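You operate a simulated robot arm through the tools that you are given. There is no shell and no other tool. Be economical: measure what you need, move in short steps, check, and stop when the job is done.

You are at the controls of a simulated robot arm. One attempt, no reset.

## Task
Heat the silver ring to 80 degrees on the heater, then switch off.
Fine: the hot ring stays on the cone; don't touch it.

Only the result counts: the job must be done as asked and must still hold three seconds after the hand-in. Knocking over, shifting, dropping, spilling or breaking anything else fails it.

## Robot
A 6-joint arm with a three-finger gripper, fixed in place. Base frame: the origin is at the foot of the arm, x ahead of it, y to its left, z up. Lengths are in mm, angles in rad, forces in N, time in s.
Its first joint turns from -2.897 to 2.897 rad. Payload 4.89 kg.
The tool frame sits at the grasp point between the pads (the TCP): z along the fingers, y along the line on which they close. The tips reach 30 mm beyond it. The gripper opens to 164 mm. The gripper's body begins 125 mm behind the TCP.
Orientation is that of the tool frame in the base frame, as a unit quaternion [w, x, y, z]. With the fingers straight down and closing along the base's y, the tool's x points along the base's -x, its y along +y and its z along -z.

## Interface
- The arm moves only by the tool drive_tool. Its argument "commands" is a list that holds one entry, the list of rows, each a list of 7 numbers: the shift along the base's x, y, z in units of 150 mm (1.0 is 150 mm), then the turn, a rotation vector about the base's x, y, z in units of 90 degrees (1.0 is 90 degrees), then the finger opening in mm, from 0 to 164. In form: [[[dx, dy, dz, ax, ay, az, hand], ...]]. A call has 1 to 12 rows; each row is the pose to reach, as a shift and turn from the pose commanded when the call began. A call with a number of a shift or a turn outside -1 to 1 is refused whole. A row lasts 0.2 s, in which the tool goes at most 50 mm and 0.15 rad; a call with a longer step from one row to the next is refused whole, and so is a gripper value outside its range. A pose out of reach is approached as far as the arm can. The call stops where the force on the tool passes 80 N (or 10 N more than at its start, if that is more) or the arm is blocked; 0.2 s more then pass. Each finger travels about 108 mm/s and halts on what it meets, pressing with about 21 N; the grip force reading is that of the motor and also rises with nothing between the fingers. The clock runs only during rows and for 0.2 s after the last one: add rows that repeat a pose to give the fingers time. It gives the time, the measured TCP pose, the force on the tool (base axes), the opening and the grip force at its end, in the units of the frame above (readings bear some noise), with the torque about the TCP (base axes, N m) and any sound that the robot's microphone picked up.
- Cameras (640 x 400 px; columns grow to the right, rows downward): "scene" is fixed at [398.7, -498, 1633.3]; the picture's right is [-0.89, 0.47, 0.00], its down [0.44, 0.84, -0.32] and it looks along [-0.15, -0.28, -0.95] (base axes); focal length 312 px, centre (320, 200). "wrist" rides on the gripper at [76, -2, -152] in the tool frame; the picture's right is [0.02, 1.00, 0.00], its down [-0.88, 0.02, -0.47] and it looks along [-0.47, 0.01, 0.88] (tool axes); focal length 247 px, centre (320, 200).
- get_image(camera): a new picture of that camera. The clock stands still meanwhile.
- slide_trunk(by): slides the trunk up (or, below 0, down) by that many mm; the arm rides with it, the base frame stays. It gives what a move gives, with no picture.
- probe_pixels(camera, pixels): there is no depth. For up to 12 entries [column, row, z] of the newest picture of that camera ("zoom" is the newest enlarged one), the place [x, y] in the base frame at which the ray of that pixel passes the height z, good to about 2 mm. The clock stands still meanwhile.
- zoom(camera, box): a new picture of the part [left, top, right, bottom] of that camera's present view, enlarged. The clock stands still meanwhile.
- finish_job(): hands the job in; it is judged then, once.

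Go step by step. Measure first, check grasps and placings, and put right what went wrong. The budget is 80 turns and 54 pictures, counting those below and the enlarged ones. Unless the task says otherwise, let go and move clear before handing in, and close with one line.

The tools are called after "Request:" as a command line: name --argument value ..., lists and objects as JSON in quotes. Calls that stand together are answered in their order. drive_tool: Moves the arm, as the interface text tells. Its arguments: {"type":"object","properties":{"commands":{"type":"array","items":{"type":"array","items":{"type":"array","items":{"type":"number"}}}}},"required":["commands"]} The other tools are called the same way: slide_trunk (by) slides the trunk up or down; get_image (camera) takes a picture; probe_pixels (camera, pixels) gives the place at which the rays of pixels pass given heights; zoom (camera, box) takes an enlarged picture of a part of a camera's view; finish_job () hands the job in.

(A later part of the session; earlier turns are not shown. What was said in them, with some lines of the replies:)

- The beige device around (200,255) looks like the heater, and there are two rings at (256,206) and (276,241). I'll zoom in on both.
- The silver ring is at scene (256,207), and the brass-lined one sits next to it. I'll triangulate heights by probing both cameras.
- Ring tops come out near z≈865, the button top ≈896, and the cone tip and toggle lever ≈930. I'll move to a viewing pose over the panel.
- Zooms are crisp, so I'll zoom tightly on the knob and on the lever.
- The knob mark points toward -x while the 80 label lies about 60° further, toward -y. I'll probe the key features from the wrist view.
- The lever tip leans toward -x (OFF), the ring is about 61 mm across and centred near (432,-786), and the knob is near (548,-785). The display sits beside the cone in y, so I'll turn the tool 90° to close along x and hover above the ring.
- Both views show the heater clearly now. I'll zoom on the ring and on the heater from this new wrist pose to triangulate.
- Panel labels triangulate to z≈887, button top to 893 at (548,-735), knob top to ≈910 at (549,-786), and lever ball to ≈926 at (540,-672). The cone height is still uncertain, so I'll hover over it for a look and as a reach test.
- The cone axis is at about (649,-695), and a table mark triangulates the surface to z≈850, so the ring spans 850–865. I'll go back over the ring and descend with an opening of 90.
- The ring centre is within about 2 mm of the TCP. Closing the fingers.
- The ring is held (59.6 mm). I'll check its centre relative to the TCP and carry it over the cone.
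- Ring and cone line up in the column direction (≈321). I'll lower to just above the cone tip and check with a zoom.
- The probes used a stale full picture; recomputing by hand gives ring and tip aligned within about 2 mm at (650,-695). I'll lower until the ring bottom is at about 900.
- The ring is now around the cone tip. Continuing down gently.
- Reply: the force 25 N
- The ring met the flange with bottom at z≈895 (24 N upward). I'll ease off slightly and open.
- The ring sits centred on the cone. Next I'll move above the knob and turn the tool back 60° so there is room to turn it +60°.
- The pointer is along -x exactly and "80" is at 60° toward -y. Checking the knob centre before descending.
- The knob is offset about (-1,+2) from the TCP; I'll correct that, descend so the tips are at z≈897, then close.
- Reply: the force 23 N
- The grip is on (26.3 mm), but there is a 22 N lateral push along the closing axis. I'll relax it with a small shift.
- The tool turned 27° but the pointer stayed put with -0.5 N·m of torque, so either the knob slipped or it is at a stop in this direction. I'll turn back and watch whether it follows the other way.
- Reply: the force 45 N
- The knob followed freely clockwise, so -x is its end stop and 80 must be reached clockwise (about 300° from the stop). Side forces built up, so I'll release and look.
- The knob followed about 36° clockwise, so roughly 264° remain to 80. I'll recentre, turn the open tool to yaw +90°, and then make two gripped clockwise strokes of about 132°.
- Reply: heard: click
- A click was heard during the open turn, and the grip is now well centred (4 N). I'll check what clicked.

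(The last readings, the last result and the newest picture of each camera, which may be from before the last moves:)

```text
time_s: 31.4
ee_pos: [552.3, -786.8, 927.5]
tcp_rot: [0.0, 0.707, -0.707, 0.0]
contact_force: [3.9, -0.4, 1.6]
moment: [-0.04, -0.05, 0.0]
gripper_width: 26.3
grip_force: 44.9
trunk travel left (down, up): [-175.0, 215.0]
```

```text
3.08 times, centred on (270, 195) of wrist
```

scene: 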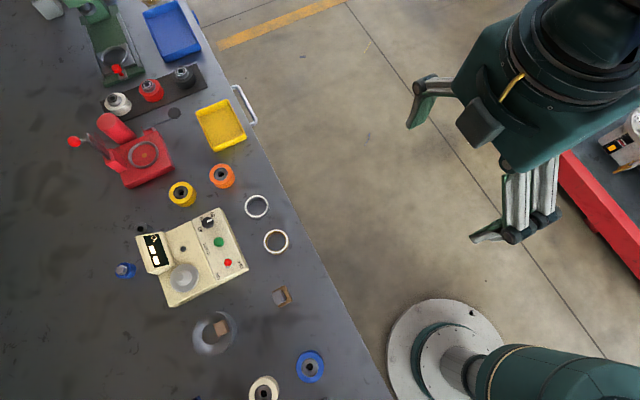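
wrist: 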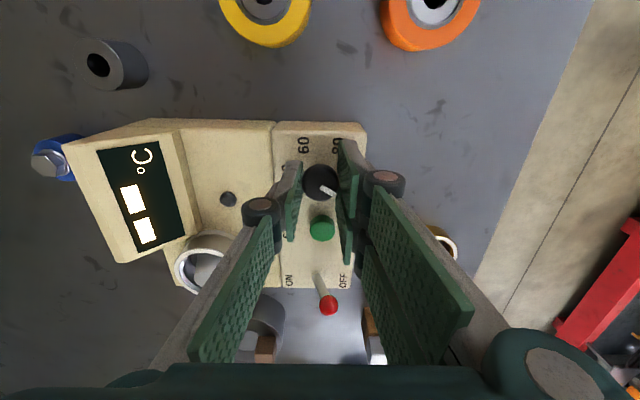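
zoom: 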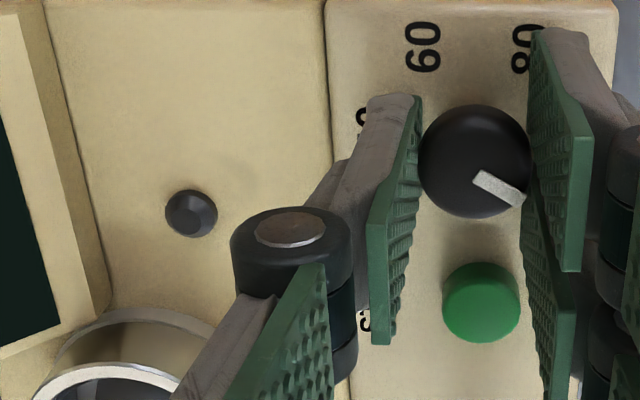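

The lever is still OFF and the knob is at about 31–36° clockwise, so the click was likely a knob detent. Making the first clockwise stroke.

Request:
drive_tool --commands '[[[0, 0, 0, 0, 0, -0.09, 24], [0, 0, 0, 0, 0, -0.18, 24], [0, 0, 0, 0, 0, -0.27, 24], [0, 0, 0, 0, 0, -0.36, 24], [0, 0, 0, 0, 0, -0.45, 24], [0, 0, 0, 0, 0, -0.54, 24], [0, 0, 0, 0, 0, -0.63, 24], [0, 0, 0, 0, 0, -0.72, 24], [0, 0, 0, 0, 0, -0.81, 24], [0, 0, 0, 0, 0, -0.9, 24], [0, 0, 0, 0, 0, -0.99, 24]]]'

Request:
drive_tool --commands '[[[0, 0, 0, 0, 0, -0.09, 24], [0, 0, 0, 0, 0, -0.18, 24], [0, 0, 0, 0, 0, -0.27, 24], [0, 0, 0, 0, 0, -0.36, 24], [0, 0, 0, 0, 0, -0.45, 24], [0, 0, 0, 0, 0, -0.45, 24]]]'

Request:
drive_tool --commands '[[[0, 0, 0, 0, 0, 0, 32], [0, 0, 0, 0, 0, 0, 45], [0, 0, 0, 0, 0, 0, 45]]]'

Request:
zoom --camera "wrist" --box '[240, 120, 400, 240]'

```text
time_s: 33.8
ee_pos: [552.1, -786.7, 927.7]
tcp_rot: [0.0, -0.007, 1.0, 0.0]
contact_force: [5.4, -7.4, -4.1]
moment: [-0.17, -0.04, 0.03]
gripper_width: 26.1
grip_force: 45.0
trunk travel left (down, up): [-175.0, 215.0]
```

```text
time_s: 35.2
ee_pos: [551.1, -785.8, 927.3]
tcp_rot: [0.0, 0.34, 0.941, 0.0]
contact_force: [-1.7, -4.0, -3.0]
moment: [-0.01, 0.13, 0.38]
gripper_width: 26.1
grip_force: 45.4
trunk travel left (down, up): [-175.0, 215.0]
```

```text
time_s: 36.0
ee_pos: [552.0, -785.9, 926.9]
tcp_rot: [0.0, 0.339, 0.941, -0.001]
contact_force: [0.6, 0.7, 2.4]
moment: [0.08, -0.01, 0.0]
gripper_width: 45.2
grip_force: 0.3
trunk travel left (down, up): [-175.0, 215.0]
heard: click
```

```text
3.33 times, centred on (320, 180) of wrist
```

zoom: 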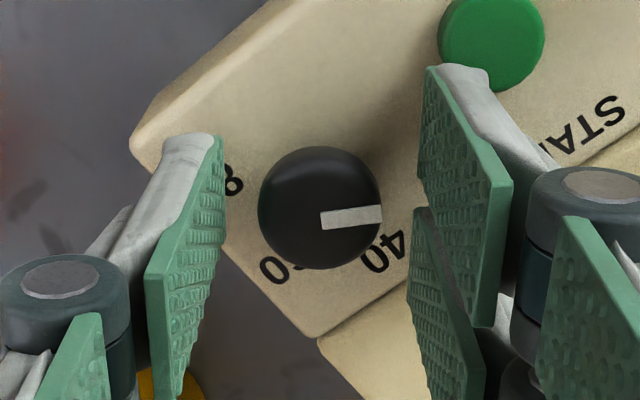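

The pointer stopped at about 57°, with stiff resistance at both 180° and about 60°. That is a 120° travel, the same span as 40→80, so the marker probably reads 180° off the labels and the knob is now at its 80 end. The display should confirm once powered, so I'll raise and set up in front of the lever.

Request:
drive_tool --commands '[[[0, 0, 0.25, 0, 0, 0, 45], [0, 0, 0.49, 0, 0, 0, 30], [-0.05, 0.14, 0.49, 0, 0, 0.08, 10], [-0.1, 0.28, 0.49, 0, 0, 0.16, 0], [-0.15, 0.42, 0.49, 0, 0, 0.24, 0], [-0.2, 0.56, 0.49, 0, 0, 0.32, 0], [-0.25, 0.7, 0.49, 0, 0, 0.4, 0], [-0.267, 0.76, 0.49, 0, 0, 0.44, 0], [-0.267, 0.76, 0.49, 0, 0, 0.44, 0]]]'

Request:
get_image --camera "wrist"

Request:
zoom --camera "scene" --box '[140, 200, 260, 310]'

```text
time_s: 38.0
ee_pos: [510.7, -671.0, 1001.4]
tcp_rot: [0.0, -0.001, 1.0, 0.0]
contact_force: [-0.5, 0.1, 0.0]
moment: [0.0, -0.05, -0.03]
gripper_width: 0.1
grip_force: 20.6
trunk travel left (down, up): [-175.0, 215.0]
```

```text
18 pictures are left
```

wrist: 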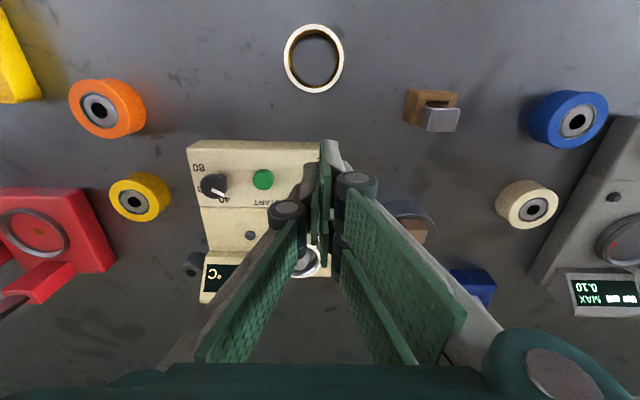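

```text
3.64 times, centred on (200, 255) of scene
```

zoom: 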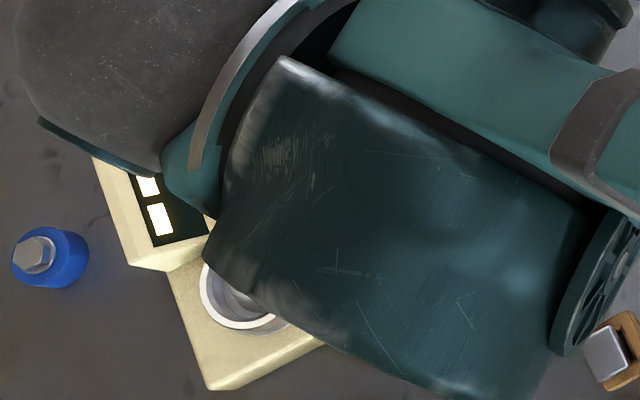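

The tool is in front of the lever. Descending to tip z≈915 and pushing it toward +x (ON).

Request:
drive_tool --commands '[[[0, 0, -0.19, 0, 0, 0, 0], [0, 0, -0.375, 0, 0, 0, 0], [0, 0, -0.375, 0, 0, 0, 0]]]'

Request:
drive_tool --commands '[[[0.05, 0, 0, 0, 0, 0, 0], [0.09, 0, 0, 0, 0, 0, 0], [0.13, 0, 0, 0, 0, 0, 0], [0.17, 0, 0, 0, 0, 0, 0], [0.21, 0, 0, 0, 0, 0, 0], [0.21, 0, 0, 0, 0, 0, 0]]]'

```text
time_s: 38.6
ee_pos: [508.7, -671.0, 961.0]
tcp_rot: [0.002, 0.0, 1.0, -0.001]
contact_force: [-11.2, 15.8, 59.6]
moment: [0.38, -1.48, 0.67]
gripper_width: 0.0
grip_force: 20.6
trunk travel left (down, up): [-175.0, 215.0]
stopped in row 2: the force on the tool passed its limit at 119 N (the readings are from after the stop); the commanded pose is now the measured one
```

```text
time_s: 39.0
ee_pos: [512.9, -671.3, 962.4]
tcp_rot: [0.001, 0.001, 1.0, -0.001]
contact_force: [-11.7, 15.0, 61.1]
moment: [0.45, -1.68, 0.15]
gripper_width: 0.0
grip_force: 21.6
trunk travel left (down, up): [-175.0, 215.0]
stopped in row 1: the force on the tool passed its limit at 84 N (the readings are from after the stop); the commanded pose is now the measured one
```

Something on the fingers caught the ball about 30 mm ahead of the TCP at z≈931, so the finger reaches further than its stated width. I'll back straight up and look.

Request:
drive_tool --commands '[[[0, 0, 0.1, 0, 0, 0, 0], [0, 0, 0.25, 0, 0, 0, 0], [0, 0, 0.25, 0, 0, 0, 0]]]'

Request:
zoom --camera "wrist" --box '[180, 110, 420, 290]'

```text
time_s: 39.8
ee_pos: [516.3, -673.0, 996.5]
tcp_rot: [-0.001, 0.001, 1.0, 0.0]
contact_force: [-0.5, 0.2, 0.4]
moment: [-0.03, -0.03, 0.03]
gripper_width: 0.1
grip_force: 21.1
trunk travel left (down, up): [-175.0, 215.0]
```

```text
2.22 times, centred on (300, 200) of wrist
```

zoom: 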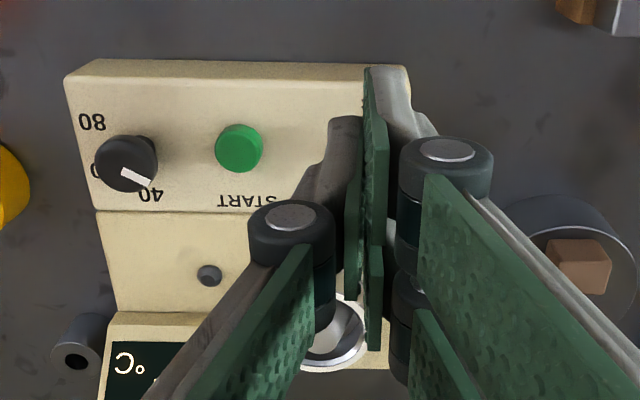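

The fingers are effectively wide along tool x, so I'll turn to yaw +90° so their thin side faces the lever, then look at the lever again.

Request:
drive_tool --commands '[[[0, 0, 0, 0, 0, 0.083, 0], [0, 0, 0, 0, 0, 0.167, 0], [0, 0, 0, 0, 0, 0.25, 0], [0, 0, 0, 0, 0, 0.333, 0], [-0.02, 0, 0, 0, 0, 0.417, 0], [-0.04, 0, 0, 0, 0, 0.5, 0], [-0.06, 0, 0, 0, 0, 0.583, 0], [-0.06, 0, 0, 0, 0, 0.667, 0], [-0.06, 0, 0, 0, 0, 0.75, 0], [-0.06, 0, 0, 0, 0, 0.833, 0], [-0.06, 0, 0, 0, 0, 0.917, 0], [-0.06, 0, 0, 0, 0, 1.0, 0]]]'

Request:
get_image --camera "wrist"

```text
time_s: 42.4
ee_pos: [506.4, -674.1, 997.6]
tcp_rot: [0.0, -0.707, 0.708, 0.0]
contact_force: [-0.7, -0.2, -0.5]
moment: [0.0, 0.01, -0.01]
gripper_width: 0.0
grip_force: 21.2
trunk travel left (down, up): [-175.0, 215.0]
```

```text
15 pictures are left
```

wrist: 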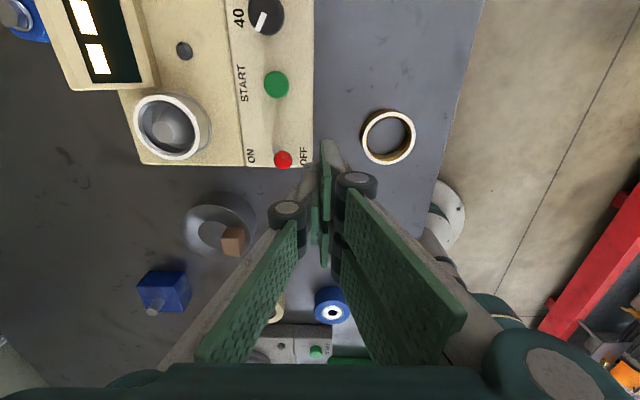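

Request:
probe_pixels --camera "wrist" --pixels '[[283, 160, 926], [283, 160, 920], [278, 131, 887], [275, 84, 893], [185, 130, 910]]'

```text
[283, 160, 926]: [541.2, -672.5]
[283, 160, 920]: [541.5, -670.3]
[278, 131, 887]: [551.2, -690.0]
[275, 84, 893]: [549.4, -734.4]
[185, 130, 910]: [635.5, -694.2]
```

The lever is still OFF with its ball at (541,-672), and the heater has not moved. Descending with the thin side forward, then pushing +x.

Request:
drive_tool --commands '[[[0, 0, -0.15, 0, 0, 0, 0], [0, 0, -0.25, 0, 0, 0, 0], [0, 0, -0.34, 0, 0, 0, 0], [0, 0, -0.34, 0, 0, 0, 0]]]'

Request:
drive_tool --commands '[[[0.05, 0, 0, 0, 0, 0, 0], [0.1, 0, 0, 0, 0, 0, 0], [0.14, 0, 0, 0, 0, 0, 0], [0.18, 0, 0, 0, 0, 0, 0], [0.22, 0, 0, 0, 0, 0, 0], [0.25, 0, 0, 0, 0, 0, 0]]]'

```text
time_s: 43.4
ee_pos: [506.5, -675.2, 944.5]
tcp_rot: [0.001, -0.706, 0.708, 0.0]
contact_force: [0.3, -0.2, 0.1]
moment: [0.05, 0.0, -0.02]
gripper_width: 0.0
grip_force: 21.1
trunk travel left (down, up): [-175.0, 215.0]
```

```text
time_s: 44.8
ee_pos: [544.7, -673.5, 945.5]
tcp_rot: [0.0, -0.706, 0.708, -0.001]
contact_force: [-0.4, -0.1, 0.3]
moment: [0.0, -0.01, 0.04]
gripper_width: 0.0
grip_force: 21.4
trunk travel left (down, up): [-175.0, 215.0]
```

No force and no click; I'll back off, rise, and look at the lever and display.

Request:
drive_tool --commands '[[[-0.15, 0, 0, 0, 0, 0, 0], [-0.2, 0, 0.2, 0, 0, 0, 0], [-0.2, -0.1, 0.5, 0, 0, 0, 0], [-0.2, -0.1, 0.5, 0, 0, 0, 0]]]'

Request:
zoom --camera "wrist" --box '[40, 0, 360, 200]'

```text
time_s: 45.8
ee_pos: [512.5, -685.4, 1021.0]
tcp_rot: [0.0, -0.707, 0.708, 0.0]
contact_force: [-0.5, 0.1, -0.1]
moment: [-0.07, -0.06, -0.02]
gripper_width: 0.0
grip_force: 20.7
trunk travel left (down, up): [-175.0, 215.0]
```

```text
2.00 times, centred on (200, 100) of wrist
```

zoom: 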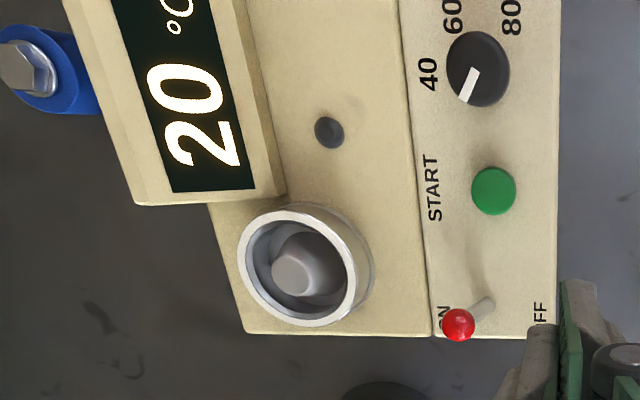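

The lever is ON and the display reads 20 °C. Next I'll press START at (549,-734), with the fingers offset in y so a solid part of them meets the button and stays clear of the knob.

Request:
drive_tool --commands '[[[0.12, -0.13, 0, 0, 0, 0, 0], [0.245, -0.25, 0, 0, 0, 0, 0], [0.245, -0.25, -0.25, 0, 0, 0, 0], [0.245, -0.25, -0.45, 0, 0, 0, 0], [0.245, -0.25, -0.56, 0, 0, 0, 0], [0.245, -0.25, -0.56, 0, 0, 0, 0]]]'

Request:
drive_tool --commands '[[[0, 0, -0.02, 0, 0, 0, 0], [0, 0, -0.04, 0, 0, 0, 0], [0, 0, -0.06, 0, 0, 0, 0], [0, 0, -0.08, 0, 0, 0, 0]]]'

```text
time_s: 47.2
ee_pos: [551.2, -724.6, 936.2]
tcp_rot: [0.0, -0.706, 0.708, 0.0]
contact_force: [0.0, -0.7, -0.4]
moment: [0.03, 0.03, 0.0]
gripper_width: 0.1
grip_force: 20.8
trunk travel left (down, up): [-175.0, 215.0]
```

```text
time_s: 48.2
ee_pos: [550.6, -725.9, 924.6]
tcp_rot: [0.0, -0.707, 0.708, 0.0]
contact_force: [1.2, 1.0, 1.3]
moment: [-0.01, 0.0, 0.0]
gripper_width: 0.0
grip_force: 20.8
trunk travel left (down, up): [-175.0, 215.0]
heard: click
```

A click was heard at tip z≈894. Raising to read the display.

Request:
drive_tool --commands '[[[0, 0, 0.2, 0, 0, 0, 0], [-0.12, 0.13, 0.5, 0, 0, 0, 0], [-0.25, 0.26, 0.64, 0, 0, 0, 0]]]'

Request:
zoom --camera "wrist" --box '[40, 0, 360, 200]'

```text
refused: row 2 steps farther than a row can; nothing moved
```

```text
2.00 times, centred on (200, 100) of wrist
```

zoom: 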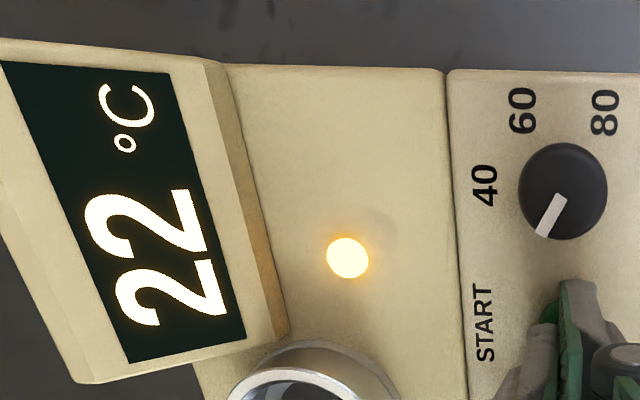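

It is heating: 22 °C with the lamp lit. I'll raise to the viewing pose and measure the rate.

Request:
drive_tool --commands '[[[0, 0, 0.2, 0, 0, 0, 0], [0, 0, 0.45, 0, 0, 0, 0], [-0.12, 0.1, 0.64, 0, 0, 0, 0], [-0.25, 0.2, 0.64, 0, 0, 0, 0]]]'

Request:
zoom --camera "wrist" --box '[40, 0, 360, 200]'

```text
time_s: 49.2
ee_pos: [511.4, -697.0, 1019.7]
tcp_rot: [0.001, -0.706, 0.708, 0.0]
contact_force: [1.0, -0.3, -0.6]
moment: [0.06, 0.05, 0.03]
gripper_width: 0.0
grip_force: 20.7
trunk travel left (down, up): [-175.0, 215.0]
```

```text
2.00 times, centred on (200, 100) of wrist
```

zoom: 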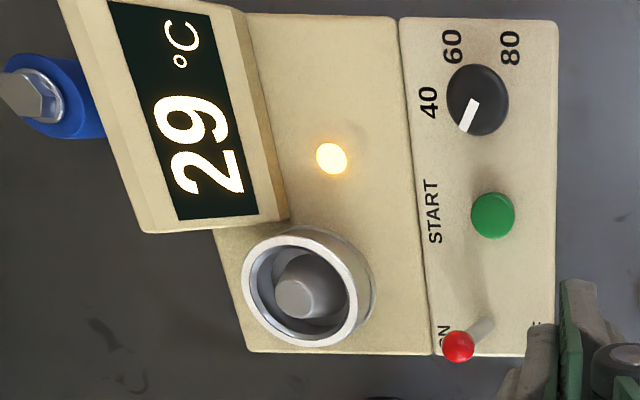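

It rises about 7 °C/s. While it heats I'll move to the +x side of the lever at height, keeping the display in view.

Request:
drive_tool --commands '[[[0.18, 0, 0, 0, 0, 0, 0], [0.36, 0.03, 0, 0, 0, 0, 0], [0.54, 0.06, 0, 0, 0, 0, 0], [0.54, 0.06, 0, 0, 0, 0, 0], [0.54, 0.06, 0, 0, 0, 0, 0]]]'

Request:
get_image --camera "wrist"

```text
time_s: 50.4
ee_pos: [593.0, -687.7, 1019.4]
tcp_rot: [0.0, -0.706, 0.708, -0.001]
contact_force: [0.1, 0.1, -0.6]
moment: [0.03, 0.04, 0.0]
gripper_width: 0.1
grip_force: 20.6
trunk travel left (down, up): [-175.0, 215.0]
```

```text
11 pictures are left
```

wrist: 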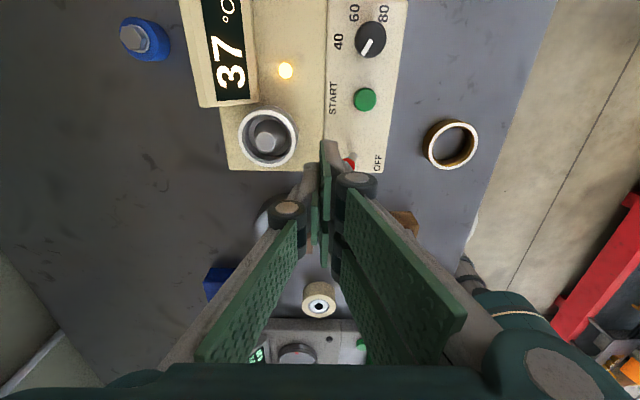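

37 °C at 50.4 s, so 80 is expected around 57 s. I'll check where the ball is and wait 2.6 s.

Request:
probe_pixels --camera "wrist" --pixels '[[349, 160, 926], [298, 138, 910], [345, 162, 926]]'

Request:
drive_tool --commands '[[[0, 0, 0, 0, 0, 0, 0], [0, 0, 0, 0, 0, 0, 0], [0, 0, 0, 0, 0, 0, 0], [0, 0, 0, 0, 0, 0, 0], [0, 0, 0, 0, 0, 0, 0], [0, 0, 0, 0, 0, 0, 0], [0, 0, 0, 0, 0, 0, 0], [0, 0, 0, 0, 0, 0, 0], [0, 0, 0, 0, 0, 0, 0], [0, 0, 0, 0, 0, 0, 0], [0, 0, 0, 0, 0, 0, 0], [0, 0, 0, 0, 0, 0, 0]]]'

Request:
zoom --camera "wrist" --box '[180, 0, 420, 190]'

```text
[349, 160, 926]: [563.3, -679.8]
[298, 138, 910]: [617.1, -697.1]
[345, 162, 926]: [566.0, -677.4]
```

```text
time_s: 53.0
ee_pos: [592.9, -688.4, 1019.7]
tcp_rot: [0.0, -0.707, 0.708, 0.0]
contact_force: [-0.8, -0.1, 0.2]
moment: [-0.01, 0.01, -0.02]
gripper_width: 0.0
grip_force: 20.7
trunk travel left (down, up): [-175.0, 215.0]
```

```text
2.11 times, centred on (300, 95) of wrist
```

zoom: 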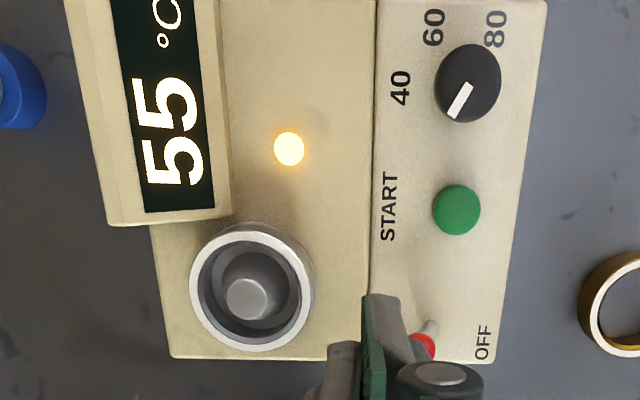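

55 °C at 53.0 s (6.9 °C/s). I'll descend beside the lever now so the switch-off is ready, then look again.

Request:
drive_tool --commands '[[[0, 0.04, -0.2, 0, 0, 0, 0], [0, 0.04, -0.4, 0, 0, 0, 0], [0, 0.04, -0.49, 0, 0, 0, 0], [0, 0.04, -0.49, 0, 0, 0, 0]]]'

Request:
get_image --camera "wrist"

```text
time_s: 54.0
ee_pos: [594.7, -682.4, 948.1]
tcp_rot: [0.0, -0.707, 0.708, 0.0]
contact_force: [0.7, -0.3, 0.3]
moment: [0.04, 0.05, -0.02]
gripper_width: 0.0
grip_force: 20.8
trunk travel left (down, up): [-175.0, 215.0]
```

```text
9 pictures are left
```

wrist: 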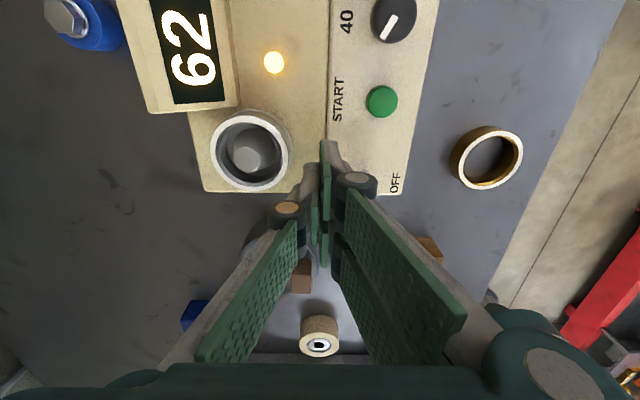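

62 °C and past 60, so the setting is the 80 end. Waiting about 2.4 s, then looking again.

Request:
drive_tool --commands '[[[0, 0, 0, 0, 0, 0, 0], [0, 0, 0, 0, 0, 0, 0], [0, 0, 0, 0, 0, 0, 0], [0, 0, 0, 0, 0, 0, 0], [0, 0, 0, 0, 0, 0, 0], [0, 0, 0, 0, 0, 0, 0], [0, 0, 0, 0, 0, 0, 0], [0, 0, 0, 0, 0, 0, 0], [0, 0, 0, 0, 0, 0, 0], [0, 0, 0, 0, 0, 0, 0], [0, 0, 0, 0, 0, 0, 0]]]'

Request:
zoom --camera "wrist" --box '[120, 0, 440, 200]'

```text
time_s: 56.4
ee_pos: [594.7, -681.5, 947.2]
tcp_rot: [0.0, -0.707, 0.707, -0.001]
contact_force: [-0.2, 0.2, -0.1]
moment: [-0.02, -0.01, 0.02]
gripper_width: 0.1
grip_force: 20.8
trunk travel left (down, up): [-175.0, 215.0]
```

```text
2.00 times, centred on (280, 100) of wrist
```

zoom: 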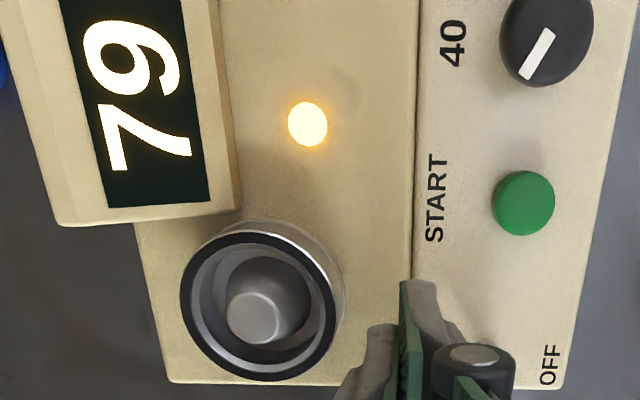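

79 °C now; one more short wait shows whether it holds at 80.

Request:
drive_tool --commands '[[[0, 0, 0, 0, 0, 0, 0]]]'

Request:
zoom --camera "wrist" --box '[120, 0, 440, 200]'

```text
time_s: 56.8
ee_pos: [595.2, -679.9, 948.2]
tcp_rot: [0.0, -0.706, 0.708, 0.0]
contact_force: [0.8, -0.5, -0.4]
moment: [-0.02, -0.01, -0.02]
gripper_width: 0.0
grip_force: 20.5
trunk travel left (down, up): [-175.0, 215.0]
```

```text
2.00 times, centred on (280, 100) of wrist
```

zoom: 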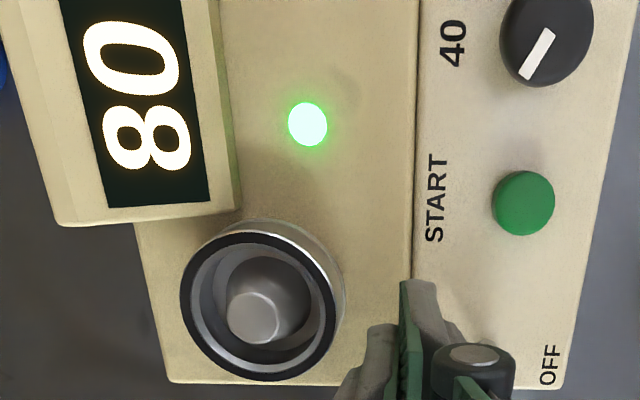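

It reads 80 °C and the lamp is green. Switching off by pushing the lever toward -x.

Request:
drive_tool --commands '[[[-0.05, 0, 0, 0, 0, 0, 0], [-0.1, 0, 0, 0, 0, 0, 0], [-0.15, 0, 0, 0, 0, 0, 0], [-0.2, 0, 0, 0, 0, 0, 0], [-0.24, 0, 0, 0, 0, 0, 0]]]'

Request:
drive_tool --commands '[[[0.06, 0, 0, 0, 0, 0, 0], [0.1, 0, 0.2, 0, 0, 0, 0], [0.1, 0, 0.5, 0, 0, 0, 0], [-0.1, 0, 0.7, 0, 0, 0, 0], [-0.4, 0, 0.7, 0, 0, 0, 0], [-0.6, 0, 0.7, 0, 0, 0, 0]]]'

Request:
zoom --camera "wrist" --box '[0, 0, 400, 240]'

```text
time_s: 58.0
ee_pos: [561.2, -678.9, 947.7]
tcp_rot: [0.001, -0.707, 0.707, 0.0]
contact_force: [24.9, -1.9, 2.3]
moment: [-0.02, -0.46, -0.16]
gripper_width: 0.0
grip_force: 21.2
trunk travel left (down, up): [-175.0, 215.0]
```

```text
time_s: 59.4
ee_pos: [468.2, -678.3, 1051.0]
tcp_rot: [0.0, -0.706, 0.708, 0.0]
contact_force: [1.4, -0.4, -0.3]
moment: [-0.07, 0.12, 0.04]
gripper_width: 0.0
grip_force: 20.4
trunk travel left (down, up): [-175.0, 215.0]
```

```text
1.60 times, centred on (200, 120) of wrist
```

zoom: 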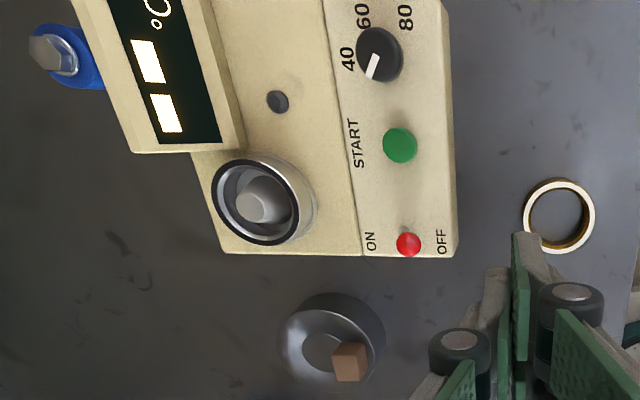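

The display is blank dashes, the lamp is off, the lever is at OFF, and the ring is still seated on the cone with the arm clear. Handing in.

Request:
finish_job

```text
The job is handed in.
```

The silver ring was heated to 80 °C on the heater; the heater is now switched off, and the hot ring is still on the cone, untouched since heating.
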